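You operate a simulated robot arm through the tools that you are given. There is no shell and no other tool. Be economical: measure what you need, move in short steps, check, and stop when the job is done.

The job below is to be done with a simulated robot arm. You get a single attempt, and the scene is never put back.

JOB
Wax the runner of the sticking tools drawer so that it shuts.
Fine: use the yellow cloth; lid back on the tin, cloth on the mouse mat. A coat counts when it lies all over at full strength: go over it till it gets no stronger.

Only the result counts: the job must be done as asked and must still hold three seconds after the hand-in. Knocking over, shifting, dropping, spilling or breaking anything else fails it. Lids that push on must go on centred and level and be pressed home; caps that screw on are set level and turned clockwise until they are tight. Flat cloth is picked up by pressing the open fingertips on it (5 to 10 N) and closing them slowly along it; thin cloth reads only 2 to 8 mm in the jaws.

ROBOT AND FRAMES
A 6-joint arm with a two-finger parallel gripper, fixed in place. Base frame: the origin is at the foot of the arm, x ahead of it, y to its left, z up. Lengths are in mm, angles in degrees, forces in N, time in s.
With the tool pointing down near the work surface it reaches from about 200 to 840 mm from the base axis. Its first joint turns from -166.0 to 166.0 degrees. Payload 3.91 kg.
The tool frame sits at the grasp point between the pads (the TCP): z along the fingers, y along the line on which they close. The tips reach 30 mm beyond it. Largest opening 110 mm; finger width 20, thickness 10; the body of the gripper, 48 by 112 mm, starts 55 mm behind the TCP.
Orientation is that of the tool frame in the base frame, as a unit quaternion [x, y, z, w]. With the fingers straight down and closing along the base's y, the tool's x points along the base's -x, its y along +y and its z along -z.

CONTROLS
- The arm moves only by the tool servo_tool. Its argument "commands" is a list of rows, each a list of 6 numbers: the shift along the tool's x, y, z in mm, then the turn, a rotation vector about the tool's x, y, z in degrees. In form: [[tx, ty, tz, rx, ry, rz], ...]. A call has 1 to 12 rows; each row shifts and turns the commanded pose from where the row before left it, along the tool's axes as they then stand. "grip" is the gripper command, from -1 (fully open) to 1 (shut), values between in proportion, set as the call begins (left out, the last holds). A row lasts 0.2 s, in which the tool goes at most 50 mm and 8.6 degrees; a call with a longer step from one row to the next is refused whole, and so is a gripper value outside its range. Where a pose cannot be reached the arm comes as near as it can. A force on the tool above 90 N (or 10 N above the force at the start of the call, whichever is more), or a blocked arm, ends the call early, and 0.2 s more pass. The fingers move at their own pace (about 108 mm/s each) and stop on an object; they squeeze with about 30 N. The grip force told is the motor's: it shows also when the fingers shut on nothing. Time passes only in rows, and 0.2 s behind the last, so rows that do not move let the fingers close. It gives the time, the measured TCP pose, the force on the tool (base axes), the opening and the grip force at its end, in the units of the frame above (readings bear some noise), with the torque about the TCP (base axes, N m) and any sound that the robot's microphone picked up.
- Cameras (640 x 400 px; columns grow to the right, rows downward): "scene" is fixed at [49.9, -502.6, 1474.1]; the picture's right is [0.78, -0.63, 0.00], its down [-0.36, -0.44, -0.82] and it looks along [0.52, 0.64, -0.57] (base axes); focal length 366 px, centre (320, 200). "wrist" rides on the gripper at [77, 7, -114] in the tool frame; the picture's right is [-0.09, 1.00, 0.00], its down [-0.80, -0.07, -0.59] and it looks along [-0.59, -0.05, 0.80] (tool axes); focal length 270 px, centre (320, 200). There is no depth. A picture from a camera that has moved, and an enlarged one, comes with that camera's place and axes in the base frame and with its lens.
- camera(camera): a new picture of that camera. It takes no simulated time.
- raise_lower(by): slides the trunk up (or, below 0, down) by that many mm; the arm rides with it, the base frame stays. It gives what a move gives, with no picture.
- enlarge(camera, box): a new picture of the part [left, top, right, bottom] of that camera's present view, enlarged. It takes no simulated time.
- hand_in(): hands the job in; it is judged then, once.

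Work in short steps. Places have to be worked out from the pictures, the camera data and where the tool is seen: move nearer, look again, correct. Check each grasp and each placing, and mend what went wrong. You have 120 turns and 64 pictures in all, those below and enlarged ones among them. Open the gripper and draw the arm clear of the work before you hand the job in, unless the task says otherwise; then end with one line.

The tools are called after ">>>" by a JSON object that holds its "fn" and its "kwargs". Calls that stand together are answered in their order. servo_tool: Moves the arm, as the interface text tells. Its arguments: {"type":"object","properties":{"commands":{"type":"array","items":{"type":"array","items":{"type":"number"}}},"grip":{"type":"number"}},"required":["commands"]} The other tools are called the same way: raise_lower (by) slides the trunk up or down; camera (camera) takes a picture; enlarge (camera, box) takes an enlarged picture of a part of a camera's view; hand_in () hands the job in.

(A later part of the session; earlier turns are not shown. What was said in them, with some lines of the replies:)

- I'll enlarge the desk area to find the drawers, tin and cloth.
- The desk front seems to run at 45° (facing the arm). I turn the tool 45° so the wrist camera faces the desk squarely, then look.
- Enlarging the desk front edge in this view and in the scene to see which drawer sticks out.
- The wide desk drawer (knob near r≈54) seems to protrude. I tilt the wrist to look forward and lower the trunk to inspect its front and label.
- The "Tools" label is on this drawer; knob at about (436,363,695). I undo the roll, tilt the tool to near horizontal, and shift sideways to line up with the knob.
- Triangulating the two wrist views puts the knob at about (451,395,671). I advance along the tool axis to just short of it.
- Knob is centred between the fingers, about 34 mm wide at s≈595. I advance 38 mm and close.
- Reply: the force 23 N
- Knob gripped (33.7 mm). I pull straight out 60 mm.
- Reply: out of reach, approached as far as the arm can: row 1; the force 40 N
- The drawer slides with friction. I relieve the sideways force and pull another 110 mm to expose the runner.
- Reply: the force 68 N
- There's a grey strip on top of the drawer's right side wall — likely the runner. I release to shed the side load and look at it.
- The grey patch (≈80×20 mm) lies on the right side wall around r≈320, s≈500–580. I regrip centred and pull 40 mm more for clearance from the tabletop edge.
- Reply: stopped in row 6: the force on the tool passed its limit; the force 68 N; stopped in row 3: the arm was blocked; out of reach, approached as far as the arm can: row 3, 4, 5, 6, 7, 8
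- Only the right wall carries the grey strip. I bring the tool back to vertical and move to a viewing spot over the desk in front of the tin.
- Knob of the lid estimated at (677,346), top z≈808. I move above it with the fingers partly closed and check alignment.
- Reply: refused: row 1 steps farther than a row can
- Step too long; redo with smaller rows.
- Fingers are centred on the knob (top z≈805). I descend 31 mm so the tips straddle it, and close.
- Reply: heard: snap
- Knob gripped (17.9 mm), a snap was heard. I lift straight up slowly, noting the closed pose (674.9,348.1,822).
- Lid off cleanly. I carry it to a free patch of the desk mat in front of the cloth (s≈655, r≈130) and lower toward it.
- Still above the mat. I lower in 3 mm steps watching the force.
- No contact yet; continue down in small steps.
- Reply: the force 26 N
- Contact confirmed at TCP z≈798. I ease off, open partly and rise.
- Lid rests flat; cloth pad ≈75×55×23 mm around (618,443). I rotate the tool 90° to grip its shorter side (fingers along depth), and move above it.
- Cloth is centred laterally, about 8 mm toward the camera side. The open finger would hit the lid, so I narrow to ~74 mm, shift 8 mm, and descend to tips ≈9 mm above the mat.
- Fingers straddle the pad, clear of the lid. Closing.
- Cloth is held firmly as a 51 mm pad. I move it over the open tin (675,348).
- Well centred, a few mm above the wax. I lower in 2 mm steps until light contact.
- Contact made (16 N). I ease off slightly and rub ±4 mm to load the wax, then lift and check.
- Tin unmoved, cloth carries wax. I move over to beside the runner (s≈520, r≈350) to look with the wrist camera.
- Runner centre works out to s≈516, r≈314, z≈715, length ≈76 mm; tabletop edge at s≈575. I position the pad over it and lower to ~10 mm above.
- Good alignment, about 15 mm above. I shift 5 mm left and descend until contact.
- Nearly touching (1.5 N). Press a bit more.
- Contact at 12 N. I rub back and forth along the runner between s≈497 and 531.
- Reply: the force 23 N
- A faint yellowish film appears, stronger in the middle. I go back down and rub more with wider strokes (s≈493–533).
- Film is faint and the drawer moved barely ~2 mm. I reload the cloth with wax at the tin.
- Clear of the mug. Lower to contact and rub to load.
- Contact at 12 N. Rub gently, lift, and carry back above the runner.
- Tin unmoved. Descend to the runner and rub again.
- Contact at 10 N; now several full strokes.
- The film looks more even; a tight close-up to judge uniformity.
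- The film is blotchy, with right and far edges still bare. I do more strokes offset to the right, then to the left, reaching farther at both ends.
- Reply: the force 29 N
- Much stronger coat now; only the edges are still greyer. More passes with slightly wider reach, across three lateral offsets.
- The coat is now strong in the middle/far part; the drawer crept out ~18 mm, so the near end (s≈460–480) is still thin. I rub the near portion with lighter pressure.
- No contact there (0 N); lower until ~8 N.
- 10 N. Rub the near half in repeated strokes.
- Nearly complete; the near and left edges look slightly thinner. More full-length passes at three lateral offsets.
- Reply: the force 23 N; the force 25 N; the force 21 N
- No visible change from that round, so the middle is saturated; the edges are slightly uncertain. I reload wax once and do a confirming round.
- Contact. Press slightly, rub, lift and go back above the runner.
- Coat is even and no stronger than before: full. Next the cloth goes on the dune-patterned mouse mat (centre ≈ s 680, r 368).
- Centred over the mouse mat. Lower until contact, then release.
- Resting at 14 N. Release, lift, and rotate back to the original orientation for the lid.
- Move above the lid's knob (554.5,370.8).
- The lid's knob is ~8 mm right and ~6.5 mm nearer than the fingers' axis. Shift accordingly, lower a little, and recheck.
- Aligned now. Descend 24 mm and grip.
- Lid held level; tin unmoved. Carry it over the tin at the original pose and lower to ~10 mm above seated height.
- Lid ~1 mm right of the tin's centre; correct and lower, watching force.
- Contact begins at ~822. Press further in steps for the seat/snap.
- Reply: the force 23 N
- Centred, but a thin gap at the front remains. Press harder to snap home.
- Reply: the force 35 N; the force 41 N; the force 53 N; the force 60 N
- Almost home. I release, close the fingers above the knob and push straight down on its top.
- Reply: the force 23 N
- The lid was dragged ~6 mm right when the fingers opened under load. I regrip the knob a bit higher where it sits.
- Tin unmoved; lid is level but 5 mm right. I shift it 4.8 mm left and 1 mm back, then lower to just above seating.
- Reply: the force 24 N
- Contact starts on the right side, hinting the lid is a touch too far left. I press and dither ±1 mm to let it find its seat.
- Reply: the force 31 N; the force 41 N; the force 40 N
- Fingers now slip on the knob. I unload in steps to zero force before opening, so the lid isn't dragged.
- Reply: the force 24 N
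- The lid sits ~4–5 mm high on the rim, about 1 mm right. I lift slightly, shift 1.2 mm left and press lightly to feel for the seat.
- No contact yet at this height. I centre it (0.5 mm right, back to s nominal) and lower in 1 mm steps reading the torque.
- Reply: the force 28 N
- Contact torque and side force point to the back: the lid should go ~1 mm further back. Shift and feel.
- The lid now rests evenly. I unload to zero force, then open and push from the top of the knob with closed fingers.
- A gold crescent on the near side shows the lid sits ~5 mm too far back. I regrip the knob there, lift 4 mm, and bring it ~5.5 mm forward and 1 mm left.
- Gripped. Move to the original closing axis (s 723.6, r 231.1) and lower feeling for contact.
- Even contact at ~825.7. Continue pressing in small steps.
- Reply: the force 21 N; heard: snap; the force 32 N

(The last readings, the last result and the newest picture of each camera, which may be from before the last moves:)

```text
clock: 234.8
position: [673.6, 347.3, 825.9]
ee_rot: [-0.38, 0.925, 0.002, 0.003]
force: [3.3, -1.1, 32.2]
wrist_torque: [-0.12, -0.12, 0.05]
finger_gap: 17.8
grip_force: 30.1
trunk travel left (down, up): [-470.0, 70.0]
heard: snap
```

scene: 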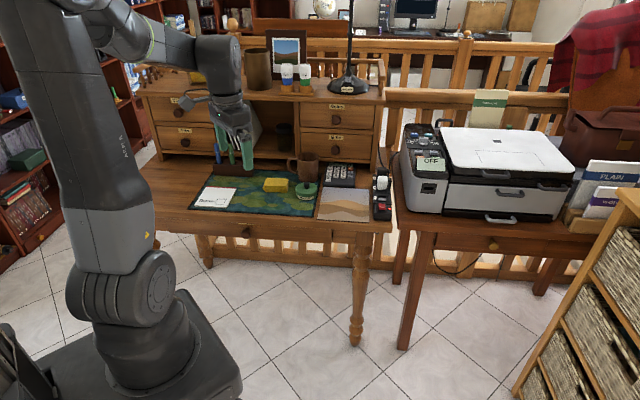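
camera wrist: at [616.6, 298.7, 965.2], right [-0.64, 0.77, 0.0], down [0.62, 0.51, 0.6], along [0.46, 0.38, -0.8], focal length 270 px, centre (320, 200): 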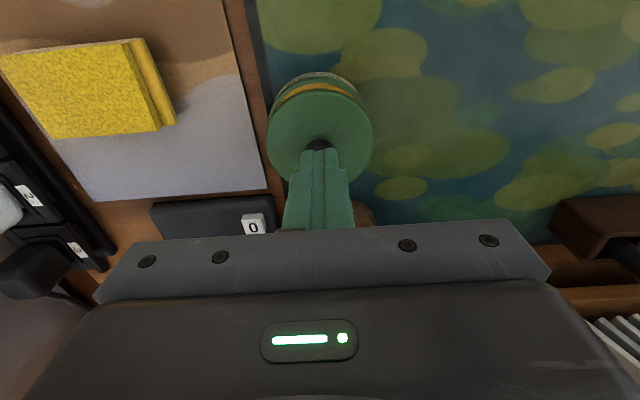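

Snap heard at 32 N — the lid went home. I press slightly more, then unload to zero and open carefully.

>>> {"fn": "servo_tool", "kwargs": {"commands": [[0, 0, 1, 0, 0, 0], [0, 0, 0, 0, 0, 0], [0, 0, 0, 0, 0, 0]]}}

>>> {"fn": "servo_tool", "kwargs": {"commands": [[0, 0, -3, 0, 0, 0], [0, 0, 0, 0, 0, 0], [0, 0, 0, 0, 0, 0]]}}

```text
clock: 235.6
position: [673.2, 348.1, 826.0]
ee_rot: [-0.382, 0.924, 0.002, 0.003]
force: [5.4, -5.2, 37.2]
wrist_torque: [-0.23, -0.15, -0.05]
finger_gap: 17.6
grip_force: 30.1
trunk travel left (down, up): [-470.0, 70.0]
```

```text
clock: 236.4
position: [673.5, 348.0, 824.5]
ee_rot: [-0.382, 0.924, 0.002, 0.001]
force: [4.8, -8.3, 21.9]
wrist_torque: [-0.09, -0.32, -0.03]
finger_gap: 17.7
grip_force: 30.4
trunk travel left (down, up): [-470.0, 70.0]
```

>>> {"fn": "servo_tool", "kwargs": {"commands": [[0, -0.7, -2, 0, 0, 0], [0, 0, 0, 0, 0, 0], [0, 0, 0, 0, 0, 0]]}}

>>> {"fn": "servo_tool", "kwargs": {"commands": [[0, 0, -0.8, 0, 0, 0], [0, 0, 0, 0, 0, 0], [0, 0, 0, 0, 0, 0]]}}

```text
clock: 237.2
position: [673.5, 349.0, 824.7]
ee_rot: [-0.382, 0.924, 0.003, 0.0]
force: [-1.1, -3.3, 3.8]
wrist_torque: [-0.01, -0.09, -0.03]
finger_gap: 17.5
grip_force: 30.0
trunk travel left (down, up): [-470.0, 70.0]
```

```text
clock: 238.0
position: [675.2, 348.0, 826.5]
ee_rot: [-0.381, 0.924, 0.002, 0.0]
force: [0.7, 0.5, 0.2]
wrist_torque: [0.0, -0.02, -0.01]
finger_gap: 17.7
grip_force: 29.7
trunk travel left (down, up): [-470.0, 70.0]
heard: snap
```

A second snap during unloading suggests it popped off again with the pull. I press again to snap, and this time open while still lightly pressing.

>>> {"fn": "servo_tool", "kwargs": {"commands": [[0, 0.3, 3, 0, 0, 0], [0, 0, 0, 0, 0, 0], [0, 0, 0, 0, 0, 0]]}}

>>> {"fn": "servo_tool", "kwargs": {"commands": [[0, 0, 2, 0, 0, 0], [0, 0, 0, 0, 0, 0], [0, 0, 0, 0, 0, 0]]}}

```text
clock: 238.8
position: [675.5, 348.9, 826.0]
ee_rot: [-0.382, 0.924, 0.003, 0.001]
force: [0.5, -0.2, 5.1]
wrist_torque: [-0.03, -0.01, -0.01]
finger_gap: 17.9
grip_force: 29.6
trunk travel left (down, up): [-470.0, 70.0]
```

```text
clock: 239.6
position: [673.8, 347.9, 825.7]
ee_rot: [-0.383, 0.924, 0.003, 0.003]
force: [2.2, -0.1, 19.9]
wrist_torque: [-0.03, 0.02, -0.02]
finger_gap: 17.7
grip_force: 30.2
trunk travel left (down, up): [-470.0, 70.0]
```

>>> {"fn": "servo_tool", "kwargs": {"commands": [[0, 0, 2, 0, 0, 0], [0, 0, 0, 0, 0, 0], [0, 0, 0, 0, 0, 0]]}}

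>>> {"fn": "servo_tool", "kwargs": {"commands": [[0, 0, 1, 0, 0, 0], [0, 0, 0, 0, 0, 0], [0, 0, 0, 0, 0, 0]]}}

```text
clock: 240.4
position: [674.1, 347.9, 824.3]
ee_rot: [-0.382, 0.924, 0.003, 0.004]
force: [5.0, 1.1, 36.2]
wrist_torque: [-0.13, -0.08, 0.02]
finger_gap: 17.6
grip_force: 30.1
trunk travel left (down, up): [-470.0, 70.0]
```

```text
clock: 241.2
position: [674.5, 347.7, 823.2]
ee_rot: [-0.382, 0.924, 0.002, 0.004]
force: [3.9, 1.2, 39.4]
wrist_torque: [-0.01, -0.08, 0.0]
finger_gap: 17.6
grip_force: 29.8
trunk travel left (down, up): [-470.0, 70.0]
```

No snap yet and the grip starts slipping; alignment is good, so I unload to a few N, open slightly, and press from above with closed fingertips.

>>> {"fn": "servo_tool", "kwargs": {"commands": [[0, 0, -4, 0, 0, 0], [0, 0, 0, 0, 0, 0], [0, 0, 0, 0, 0, 0]]}}

>>> {"fn": "servo_tool", "kwargs": {"commands": [[0, 0, -1, 0, 0, 0], [0, 0, 0, 0, 0, 0]]}}

```text
clock: 242.0
position: [673.8, 347.7, 823.6]
ee_rot: [-0.381, 0.925, 0.002, 0.001]
force: [3.2, -0.1, 19.5]
wrist_torque: [0.11, -0.27, -0.03]
finger_gap: 17.7
grip_force: 29.8
trunk travel left (down, up): [-470.0, 70.0]
```

```text
clock: 242.6
position: [673.2, 347.8, 824.1]
ee_rot: [-0.381, 0.924, 0.002, 0.0]
force: [-1.2, -2.6, 10.0]
wrist_torque: [-0.02, -0.08, 0.02]
finger_gap: 17.8
grip_force: 29.8
trunk travel left (down, up): [-470.0, 70.0]
```

>>> {"fn": "servo_tool", "kwargs": {"commands": [[0, 0, -0.7, 0, 0, 0], [0, 0, 0, 0, 0, 0]]}}

>>> {"fn": "servo_tool", "kwargs": {"commands": [[0, 0, 0, 0, 0, 0], [0, 0, 0, 0, 0, 0]], "grip": 0.6}}

>>> {"fn": "servo_tool", "kwargs": {"commands": [[0, 0, -3, 0, 0, 0], [0, 0, -10, 0, 0, 0], [0, 0, -13, 0, 0, 0], [0, 0, 0, 0, 0, 0]]}}

>>> {"fn": "servo_tool", "kwargs": {"commands": [[0, 0, 0, 0, 0, 0], [0, 0, 0, 0, 0, 0]], "grip": 1}}

>>> {"fn": "servo_tool", "kwargs": {"commands": [[0, 0, 6, 0, 0, 0], [0, 0, 0, 0, 0, 0]]}}

>>> {"fn": "servo_tool", "kwargs": {"commands": [[0, 0, 3, 0, 0, 0], [0, 0, 0, 0, 0, 0]]}}

```text
clock: 243.2
position: [673.9, 349.5, 823.4]
ee_rot: [-0.382, 0.924, 0.002, 0.002]
force: [-0.1, -0.4, 1.7]
wrist_torque: [0.03, -0.05, 0.0]
finger_gap: 17.6
grip_force: 29.6
trunk travel left (down, up): [-470.0, 70.0]
```

```text
clock: 243.8
position: [675.7, 349.5, 824.3]
ee_rot: [-0.381, 0.924, 0.002, 0.0]
force: [-0.3, 0.1, -0.3]
wrist_torque: [0.0, -0.02, 0.04]
finger_gap: 21.9
grip_force: 0.0
trunk travel left (down, up): [-470.0, 70.0]
heard: snap
```

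```text
clock: 244.8
position: [674.3, 349.6, 851.7]
ee_rot: [-0.381, 0.924, 0.002, 0.001]
force: [-0.3, -1.2, 1.2]
wrist_torque: [-0.01, -0.02, 0.0]
finger_gap: 21.9
grip_force: 0.0
trunk travel left (down, up): [-470.0, 70.0]
```

```text
clock: 245.4
position: [673.8, 349.4, 851.8]
ee_rot: [-0.382, 0.924, 0.001, 0.0]
force: [-0.2, 0.4, 0.4]
wrist_torque: [-0.02, 0.0, 0.0]
finger_gap: 0.0
grip_force: 30.2
trunk travel left (down, up): [-470.0, 70.0]
```

```text
clock: 246.0
position: [674.2, 349.7, 845.3]
ee_rot: [-0.383, 0.924, 0.003, 0.0]
force: [0.1, 0.4, -0.8]
wrist_torque: [0.0, 0.01, 0.01]
finger_gap: 0.1
grip_force: 30.1
trunk travel left (down, up): [-470.0, 70.0]
```

```text
clock: 246.6
position: [674.1, 348.8, 841.4]
ee_rot: [-0.382, 0.924, 0.002, 0.001]
force: [0.9, -0.4, 0.6]
wrist_torque: [-0.01, -0.02, -0.01]
finger_gap: 0.0
grip_force: 29.9
trunk travel left (down, up): [-470.0, 70.0]
```

A snap came as the fingers opened with the lid aligned — it likely latched. I press the knob from above to be sure.

>>> {"fn": "servo_tool", "kwargs": {"commands": [[0, 0, 3, 0, 0, 0], [0, 0, 0, 0, 0, 0]]}}

>>> {"fn": "servo_tool", "kwargs": {"commands": [[0, 0, 2, 0, 0, 0], [0, 0, 0, 0, 0, 0]]}}

>>> {"fn": "servo_tool", "kwargs": {"commands": [[0, 0, 2, 0, 0, 0], [0, 0, 0, 0, 0, 0]]}}

```text
clock: 247.2
position: [674.4, 349.8, 841.4]
ee_rot: [-0.382, 0.924, 0.002, 0.003]
force: [1.1, 1.3, 11.0]
wrist_torque: [0.03, -0.02, -0.02]
finger_gap: 0.0
grip_force: 30.2
trunk travel left (down, up): [-470.0, 70.0]
```

```text
clock: 247.8
position: [675.6, 349.3, 840.2]
ee_rot: [-0.382, 0.924, 0.003, 0.003]
force: [4.8, 3.9, 29.4]
wrist_torque: [0.07, -0.13, 0.0]
finger_gap: 0.0
grip_force: 30.1
trunk travel left (down, up): [-470.0, 70.0]
```

```text
clock: 248.4
position: [674.4, 349.4, 840.6]
ee_rot: [-0.382, 0.924, 0.002, 0.005]
force: [6.9, 3.0, 43.1]
wrist_torque: [0.0, -0.13, 0.05]
finger_gap: 0.1
grip_force: 29.7
trunk travel left (down, up): [-470.0, 70.0]
```

>>> {"fn": "servo_tool", "kwargs": {"commands": [[0, 0, 2, 0, 0, 0], [0, 0, 1.5, 0, 0, 0], [0, 0, 0, 0, 0, 0]]}}

>>> {"fn": "servo_tool", "kwargs": {"commands": [[0, 0, -6, 0, 0, 0], [0, 0, -20, 0, 0, 0], [0, 0, -40, 0, 0, 0], [0, 0, -40, 0, 0, 0], [0, 0, 0, 0, 0, 0]]}}

>>> {"fn": "enlarge", "kwargs": {"camera": "scene", "box": [280, 165, 335, 209]}}

```text
clock: 249.2
position: [674.6, 349.8, 840.0]
ee_rot: [-0.382, 0.924, 0.002, 0.007]
force: [1.6, -0.5, 56.8]
wrist_torque: [-0.11, 0.11, 0.0]
finger_gap: 0.0
grip_force: 30.3
trunk travel left (down, up): [-470.0, 70.0]
```

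```text
clock: 250.4
position: [674.2, 349.2, 936.6]
ee_rot: [-0.382, 0.924, 0.002, -0.001]
force: [0.5, -0.9, -0.3]
wrist_torque: [0.02, -0.01, 0.0]
finger_gap: 0.3
grip_force: 29.9
trunk travel left (down, up): [-470.0, 70.0]
```

```text
9.09 times, centred on (308, 187) of scene
camera zoom: at [49.9, -502.6, 1474.1], right [0.78, -0.63, 0.0], down [-0.36, -0.44, -0.82], along [0.52, 0.64, -0.57], focal length 3324 px, centre (434, 318)
```

zoom: 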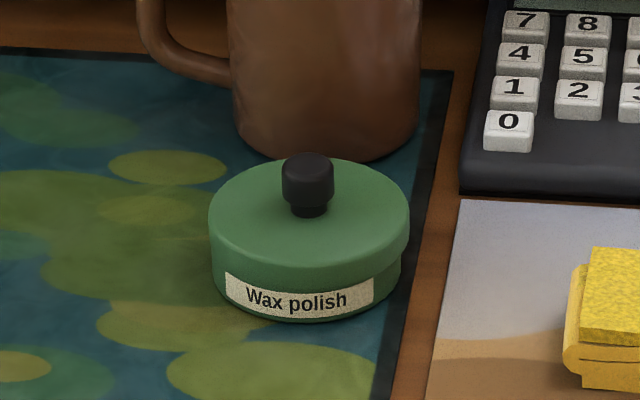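

The lid is fully home (knob height matches the original closed view), centred and level. Now retract, tilt the closed fingers forward, and lower in front of the drawer face to push it shut.

>>> {"fn": "servo_tool", "kwargs": {"commands": [[37, 14.5, 0, 0, 0, 0], [37, 14.5, 0, 0, 0, 0], [37, 14.5, 0, 0, 0, 0], [37, 14.5, 0, 0, 0, 0], [37, 14.5, 0, 0, 0, 0], [37, 14.5, 0, 0, 0, 0], [37, 14.5, 0, 0, 0, 0], [37, 14.5, 0, 0, 0, 0], [37, 14.5, 0, 0, 0, 0], [37, 14.5, 0, 0, 0, 0], [0, 0, 0, 0, 0, 0]]}}

>>> {"fn": "servo_tool", "kwargs": {"commands": [[0, 0, 0, 0, -7.5, 0], [0, 0, 0, 0, -7.5, 0], [0, 0, 0, 0, -7.5, 0], [0, 0, 0, 0, -7.5, 0], [0, 0, 0, 0, -7.5, 0], [0, 0, 0, 0, -7.5, 0], [0, 0, 0, 0, -7.5, 0], [0, 0, 0, 0, -7.5, 0], [0, 0, 0, 0, 0, 0]]}}

```text
clock: 252.8
position: [310.4, 187.7, 937.3]
ee_rot: [-0.382, 0.924, 0.002, 0.001]
force: [-0.2, 0.8, 0.9]
wrist_torque: [0.0, 0.01, 0.0]
finger_gap: 0.0
grip_force: 30.1
trunk travel left (down, up): [-470.0, 70.0]
```

```text
clock: 254.8
position: [311.1, 188.5, 938.0]
ee_rot: [-0.376, 0.912, 0.065, 0.151]
force: [-0.2, 0.2, -0.8]
wrist_torque: [-0.01, -0.01, 0.0]
finger_gap: 0.0
grip_force: 30.0
out of reach, approached as far as the arm can: row 3, 4, 5, 6, 7, 8
trunk travel left (down, up): [-470.0, 70.0]
```

The tilt isn't reachable this low relative to the shoulder. I raise the tool and see where it goes.

>>> {"fn": "servo_tool", "kwargs": {"commands": [[-30, 0, -17, 0, 0, 0], [-30, 0, -17, 0, 0, 0], [-30, 0, -17, 0, 0, 0], [-30, 0, -17, 0, 0, 0], [-30, 0, -17, 0, 0, 0], [0, 0, 0, 0, 0, 0], [0, 0, 0, 0, 0, 0]]}}

```text
clock: 256.4
position: [391.6, 271.6, 1065.6]
ee_rot: [-0.377, 0.912, 0.065, 0.151]
force: [0.5, 0.2, -0.8]
wrist_torque: [0.02, -0.03, -0.01]
finger_gap: 0.0
grip_force: 29.9
trunk travel left (down, up): [-470.0, 70.0]
```

Commanded pose follows the measured one. Tilt the remaining ~41° here.

>>> {"fn": "servo_tool", "kwargs": {"commands": [[0, 0, 0, 0, -7, 0], [0, 0, 0, 0, -7, 0], [0, 0, 0, 0, -7, 0], [0, 0, 0, 0, -7, 0], [0, 0, 0, 0, -7, 0], [0, 0, 0, 0, -7, 0], [0, 0, 0, 0, 0, 0]]}}

>>> {"fn": "servo_tool", "kwargs": {"commands": [[15, 0, -26, 0, 0, 0], [15, 0, -26, 0, 0, 0], [15, 0, -26, 0, 0, 0], [15, 0, -26, 0, 0, 0], [0, 0, 0, 0, 0, 0]]}}

```text
clock: 258.0
position: [390.2, 270.7, 1065.9]
ee_rot: [-0.358, 0.869, 0.132, 0.315]
force: [0.5, -0.2, 1.1]
wrist_torque: [-0.01, 0.03, 0.0]
finger_gap: 0.0
grip_force: 29.8
out of reach, approached as far as the arm can: row 4, 5, 6
trunk travel left (down, up): [-470.0, 70.0]
```

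```text
clock: 259.2
position: [312.1, 191.5, 1107.0]
ee_rot: [-0.358, 0.869, 0.132, 0.315]
force: [0.0, 0.7, 0.5]
wrist_torque: [-0.01, 0.0, -0.02]
finger_gap: 0.2
grip_force: 29.9
trunk travel left (down, up): [-470.0, 70.0]
```

>>> {"fn": "servo_tool", "kwargs": {"commands": [[0, 0, 0, 0, -7, 0], [0, 0, 0, 0, -7, 0], [0, 0, 0, 0, -7, 0], [0, 0, 0, 0, -7, 0], [0, 0, 0, 0, 0, 0]]}}

```text
clock: 260.4
position: [309.7, 177.9, 1115.4]
ee_rot: [-0.342, 0.826, 0.176, 0.413]
force: [0.0, 0.0, -0.1]
wrist_torque: [-0.01, 0.02, -0.01]
finger_gap: 0.0
grip_force: 30.2
out of reach, approached as far as the arm can: row 2, 3, 4
trunk travel left (down, up): [-470.0, 70.0]
```

Tilt 53° is enough. Lower the trunk 430 mm so the tips face the drawer panel beside the knob (tip s≈369, z≈667).

>>> {"fn": "raise_lower", "kwargs": {"by": -430}}

>>> {"fn": "servo_tool", "kwargs": {"commands": [[-6, 0, 8, 0, 0, 0], [-6, 0, 8, 0, 0, 0], [-6, 0, 8, 0, 0, 0], [-3, 0, 4, 0, 0, 0], [0, 0, 0, 0, 0, 0]]}}

```text
refused: -430 is not a number from -400 to 400
```

```text
clock: 261.6
position: [318.7, 187.4, 1113.8]
ee_rot: [-0.343, 0.827, 0.177, 0.41]
force: [0.4, 0.2, 0.2]
wrist_torque: [0.02, -0.01, 0.03]
finger_gap: 0.0
grip_force: 29.3
out of reach, approached as far as the arm can: row 2, 3
trunk travel left (down, up): [-470.0, 70.0]
```

>>> {"fn": "raise_lower", "kwargs": {"by": -400}}

>>> {"fn": "raise_lower", "kwargs": {"by": -28}}

```text
clock: 265.4
position: [319.4, 188.5, 714.2]
ee_rot: [-0.344, 0.826, 0.177, 0.41]
force: [-0.5, 0.1, -1.0]
wrist_torque: [-0.02, -0.04, 0.01]
finger_gap: 0.0
grip_force: 29.5
trunk travel left (down, up): [-70.0, 470.0]
```

```text
clock: 266.1
position: [319.0, 188.1, 685.2]
ee_rot: [-0.344, 0.826, 0.178, 0.41]
force: [-0.6, -0.4, -0.1]
wrist_torque: [0.01, 0.01, -0.01]
finger_gap: 0.1
grip_force: 30.4
trunk travel left (down, up): [-42.0, 498.0]
```

In front of the panel. Push forward in small steps to find the panel.

>>> {"fn": "servo_tool", "kwargs": {"commands": [[-6, 0, 8, 0, 0, 0], [-6, 0, 8, 0, 0, 0], [-6, 0, 8, 0, 0, 0], [0, 0, 0, 0, 0, 0]]}}

>>> {"fn": "servo_tool", "kwargs": {"commands": [[-6, 0, 8, 0, 0, 0], [-6, 0, 8, 0, 0, 0], [-6, 0, 8, 0, 0, 0], [-6, 0, 8, 0, 0, 0], [0, 0, 0, 0, 0, 0]]}}

```text
clock: 267.1
position: [325.9, 193.6, 687.0]
ee_rot: [-0.345, 0.827, 0.178, 0.408]
force: [-0.1, 0.3, -1.1]
wrist_torque: [0.01, 0.01, 0.02]
finger_gap: 0.1
grip_force: 29.7
out of reach, approached as far as the arm can: row 2, 3
trunk travel left (down, up): [-42.0, 498.0]
```

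```text
clock: 268.3
position: [331.6, 202.2, 687.4]
ee_rot: [-0.346, 0.827, 0.18, 0.406]
force: [0.7, -0.1, 0.1]
wrist_torque: [0.02, 0.03, -0.05]
finger_gap: 0.0
grip_force: 30.0
out of reach, approached as far as the arm can: row 2, 3, 4
trunk travel left (down, up): [-42.0, 498.0]
```

Forward travel at this tilt is limited by the arm. I back off and shift to the knob's line (r≈40), where an almost horizontal tool worked before, and try more tilt there.

>>> {"fn": "servo_tool", "kwargs": {"commands": [[9, 0, -12, 0, 0, 0], [9, 0, -12, 0, 0, 0], [0, 26, 0, 0, 0, 0], [0, 26, 0, 0, 0, 0], [0, 0, 0, 0, 0, 0]]}}

>>> {"fn": "servo_tool", "kwargs": {"commands": [[0, 0, 0, 0, -6, 0], [0, 0, 0, 0, -6, 0], [0, 0, 0, 0, -6, 0], [0, 0, 0, 0, 0, 0]]}}

```text
clock: 269.5
position: [310.7, 180.4, 686.5]
ee_rot: [-0.343, 0.826, 0.177, 0.41]
force: [-0.2, -0.1, 0.2]
wrist_torque: [0.02, 0.0, -0.01]
finger_gap: 0.2
grip_force: 29.5
out of reach, approached as far as the arm can: row 3, 4
trunk travel left (down, up): [-42.0, 498.0]
```

```text
clock: 270.5
position: [305.6, 171.8, 685.9]
ee_rot: [-0.318, 0.774, 0.212, 0.505]
force: [-0.2, 0.5, -0.6]
wrist_torque: [-0.02, -0.01, 0.02]
finger_gap: 0.0
grip_force: 30.0
out of reach, approached as far as the arm can: row 1, 2
trunk travel left (down, up): [-42.0, 498.0]
```

Tilt grew to 66°. I continue tilting to ~80°, then try shifting left and forward.

>>> {"fn": "servo_tool", "kwargs": {"commands": [[0, 0, 0, 0, -6, 0], [0, 0, 0, 0, -6, 0], [0, 0, 0, 0, -3, 0], [0, 0, 0, 0, 0, 0]]}}

>>> {"fn": "servo_tool", "kwargs": {"commands": [[-1, 15, 6, 0, 0, 0], [-1, 15, 6, 0, 0, 0], [0, 0, 0, 0, 0, 0]]}}

```text
clock: 271.7
position: [327.4, 200.8, 721.4]
ee_rot: [-0.273, 0.671, 0.271, 0.634]
force: [0.5, -0.6, -1.0]
wrist_torque: [0.0, 0.02, 0.02]
finger_gap: 0.0
grip_force: 29.7
trunk travel left (down, up): [-42.0, 498.0]
stopped in row 4: the arm was blocked; the commanded pose is now the measured one
```

```text
clock: 272.5
position: [313.2, 228.8, 724.4]
ee_rot: [-0.275, 0.672, 0.272, 0.632]
force: [-0.2, 0.3, 0.3]
wrist_torque: [-0.01, 0.01, -0.04]
finger_gap: 0.0
grip_force: 30.1
trunk travel left (down, up): [-42.0, 498.0]
```

The arm flipped into the better configuration (tilt 87°). Back off a little, move right of the knob, and lower to z≈680.

>>> {"fn": "servo_tool", "kwargs": {"commands": [[0, -5, -8, 0, 0, 0], [0, -10, -8, 0, 0, 0], [0, -10, 0, 0, 0, 0], [15, 0, 0, 0, 0, 0], [15, 0, 0, 0, 0, 0], [14, 0, 0, 0, 0, 0], [0, 0, 0, 0, 0, 0]]}}

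```text
clock: 274.3
position: [335.8, 227.0, 700.5]
ee_rot: [-0.258, 0.644, 0.291, 0.659]
force: [-0.2, 0.2, 0.1]
wrist_torque: [0.01, 0.0, 0.0]
finger_gap: 0.0
grip_force: 29.8
trunk travel left (down, up): [-42.0, 498.0]
stopped in row 7: the arm was blocked; the commanded pose is now the measured one
```

Now push forward along the tool axis.

>>> {"fn": "servo_tool", "kwargs": {"commands": [[0, 0, 10, 0, 0, 0], [0, 0, 10, 0, 0, 0], [0, 0, 10, 0, 0, 0], [0, 0, 10, 0, 0, 0], [0, 0, 0, 0, 0, 0]]}}

```text
clock: 275.5
position: [362.5, 256.1, 700.5]
ee_rot: [-0.259, 0.645, 0.29, 0.658]
force: [-0.7, 0.6, -0.5]
wrist_torque: [0.01, 0.02, 0.0]
finger_gap: 0.2
grip_force: 30.7
trunk travel left (down, up): [-42.0, 498.0]
```

No resistance — the drawer glides easily. Continue pushing while easing down to z≈685.

>>> {"fn": "servo_tool", "kwargs": {"commands": [[3, 0, 12, 0, 0, 0], [3, 0, 12, 0, 0, 0], [3, 0, 12, 0, 0, 0], [3, 0, 12, 0, 0, 0], [3, 0, 12, 0, 0, 0], [0, 0, 0, 0, 0, 0]]}}

```text
clock: 276.9
position: [403.5, 300.1, 687.9]
ee_rot: [-0.259, 0.645, 0.29, 0.658]
force: [-0.5, -0.2, -0.7]
wrist_torque: [0.0, 0.03, 0.03]
finger_gap: 0.0
grip_force: 30.1
trunk travel left (down, up): [-42.0, 498.0]
```

>>> {"fn": "servo_tool", "kwargs": {"commands": [[1, 0, 12, 0, 0, 0], [1, 0, 12, 0, 0, 0], [1, 0, 12, 0, 0, 0], [1, 0, 12, 0, 0, 0], [0, 0, 0, 0, 0, 0]]}}

>>> {"fn": "servo_tool", "kwargs": {"commands": [[0, 0, 8, 0, 0, 0], [0, 0, 8, 0, 0, 0], [0, 0, 8, 0, 0, 0], [0, 0, 0, 0, 0, 0]]}}

```text
clock: 278.1
position: [437.7, 335.8, 686.7]
ee_rot: [-0.259, 0.645, 0.29, 0.658]
force: [-0.7, 0.3, 0.4]
wrist_torque: [-0.02, 0.04, -0.01]
finger_gap: 0.1
grip_force: 29.7
trunk travel left (down, up): [-42.0, 498.0]
```

```text
clock: 279.1
position: [453.6, 351.9, 686.2]
ee_rot: [-0.259, 0.645, 0.29, 0.658]
force: [-0.4, 0.9, 1.1]
wrist_torque: [-0.01, -0.01, -0.01]
finger_gap: 0.2
grip_force: 29.9
trunk travel left (down, up): [-42.0, 498.0]
```

>>> {"fn": "servo_tool", "kwargs": {"commands": [[0, 0, 7, 0, 0, 0], [0, 0, 7, 0, 0, 0], [0, 0, 0, 0, 0, 0]]}}

>>> {"fn": "servo_tool", "kwargs": {"commands": [[0, 0, 6, 0, 0, 0], [0, 0, 6, 0, 0, 0], [0, 0, 0, 0, 0, 0]]}}

```text
clock: 279.9
position: [464.1, 360.0, 687.3]
ee_rot: [-0.259, 0.645, 0.29, 0.658]
force: [0.4, 0.0, -0.5]
wrist_torque: [-0.01, -0.01, -0.01]
finger_gap: 0.0
grip_force: 30.4
trunk travel left (down, up): [-42.0, 498.0]
```

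```text
clock: 280.7
position: [472.9, 368.9, 686.4]
ee_rot: [-0.259, 0.645, 0.29, 0.658]
force: [0.2, 0.4, -0.4]
wrist_torque: [0.03, 0.01, 0.0]
finger_gap: 0.2
grip_force: 29.3
trunk travel left (down, up): [-42.0, 498.0]
```

>>> {"fn": "servo_tool", "kwargs": {"commands": [[0, 0, 5, 0, 0, 0], [0, 0, 5, 0, 0, 0], [0, 0, 0, 0, 0, 0]]}}

>>> {"fn": "servo_tool", "kwargs": {"commands": [[0, 0, 4, 0, 0, 0], [0, 0, 4, 0, 0, 0], [0, 0, 0, 0, 0, 0]]}}

```text
clock: 281.5
position: [480.1, 376.1, 687.6]
ee_rot: [-0.258, 0.646, 0.289, 0.658]
force: [-0.8, 0.1, -0.4]
wrist_torque: [-0.02, 0.02, -0.03]
finger_gap: 0.0
grip_force: 29.8
trunk travel left (down, up): [-42.0, 498.0]
```

```text
clock: 282.3
position: [484.5, 380.7, 687.0]
ee_rot: [-0.259, 0.645, 0.29, 0.658]
force: [-1.0, -0.8, -0.3]
wrist_torque: [-0.03, 0.01, -0.01]
finger_gap: 0.0
grip_force: 30.0
trunk travel left (down, up): [-42.0, 498.0]
```

>>> {"fn": "servo_tool", "kwargs": {"commands": [[0, 0, 4, 0, 0, 0], [0, 0, 4, 0, 0, 0], [0, 0, 0, 0, 0, 0]]}}

>>> {"fn": "servo_tool", "kwargs": {"commands": [[0, 0, 4, 0, 0, 0], [0, 0, 4, 0, 0, 0], [0, 0, 0, 0, 0, 0]]}}

```text
clock: 283.1
position: [488.8, 385.7, 688.1]
ee_rot: [-0.258, 0.646, 0.29, 0.657]
force: [-50.9, -39.1, -6.4]
wrist_torque: [-0.23, 0.81, 0.19]
finger_gap: 0.0
grip_force: 29.8
trunk travel left (down, up): [-42.0, 498.0]
```

```text
clock: 283.5
position: [489.3, 384.6, 687.8]
ee_rot: [-0.26, 0.648, 0.289, 0.656]
force: [-53.3, -36.9, 12.6]
wrist_torque: [-0.04, 0.24, 0.23]
finger_gap: 0.1
grip_force: 30.1
trunk travel left (down, up): [-42.0, 498.0]
stopped in row 2: the force on the tool passed its limit (the readings are from after the stop); the commanded pose is now the measured one
```

Hard stop at tip s≈648 with 64 N: the drawer is fully in. I withdraw, raise clear, open the gripper, then check with the last picture.

>>> {"fn": "servo_tool", "kwargs": {"commands": [[0, 0, -5, 0, 0, 0], [0, 0, -30, 0, 0, 0], [0, 0, -40, 0, 0, 0], [0, 0, -40, 0, 0, 0], [0, 0, -40, 0, 0, 0], [0, 0, -30, 0, 0, 0], [0, 0, 0, 0, 0, 0]]}}

>>> {"fn": "raise_lower", "kwargs": {"by": 400}}

>>> {"fn": "servo_tool", "kwargs": {"commands": [[0, 0, 0, 0, 0, 0], [0, 0, 0, 0, 0, 0], [0, 0, 0, 0, 0, 0]], "grip": -0.5}}

>>> {"fn": "enlarge", "kwargs": {"camera": "scene", "box": [180, 150, 400, 270]}}

```text
clock: 285.1
position: [365.6, 254.2, 681.2]
ee_rot: [-0.26, 0.649, 0.288, 0.654]
force: [0.8, 0.2, -0.2]
wrist_torque: [0.0, -0.03, 0.02]
finger_gap: 0.0
grip_force: 30.0
trunk travel left (down, up): [-42.0, 498.0]
```

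```text
clock: 289.0
position: [365.1, 255.6, 1081.3]
ee_rot: [-0.259, 0.649, 0.288, 0.654]
force: [0.4, 0.0, 0.9]
wrist_torque: [0.0, 0.01, -0.02]
finger_gap: 0.0
grip_force: 30.1
trunk travel left (down, up): [-442.0, 98.0]
```

```text
clock: 289.8
position: [364.8, 254.5, 1080.2]
ee_rot: [-0.261, 0.65, 0.287, 0.654]
force: [0.6, -0.4, 0.3]
wrist_torque: [0.0, 0.0, 0.0]
finger_gap: 82.5
grip_force: 0.0
trunk travel left (down, up): [-442.0, 98.0]
```

```text
2.91 times, centred on (290, 210) of scene
camera zoom: at [49.9, -502.6, 1474.1], right [0.78, -0.63, 0.0], down [-0.36, -0.44, -0.82], along [0.52, 0.64, -0.57], focal length 1064 px, centre (407, 171)
```

zoom: 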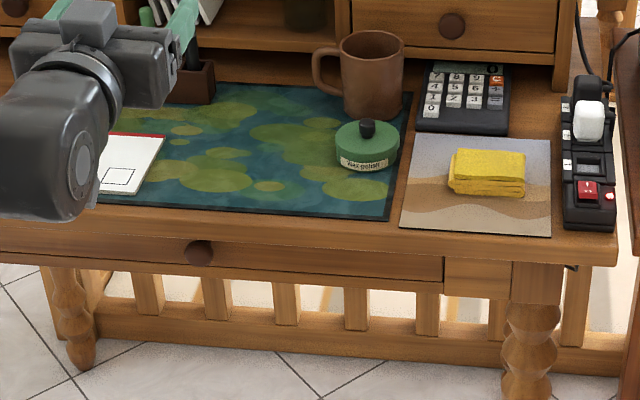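

The drawer sits flush under the tabletop, the lid is on the tin, the cloth is on the mouse mat and the gripper is open and clear. Handing in.

>>> {"fn": "hand_in", "kwargs": {}}

```text
The job is handed in.
```

The tools drawer's runner is waxed all over and the drawer now shuts flush. The lid is pressed home on the tin and the yellow cloth is on the mouse mat; I took that to be the dune-patterned mat by the calculator. The tin moved about 2 mm on the desk mat while I was pressing the lid on.
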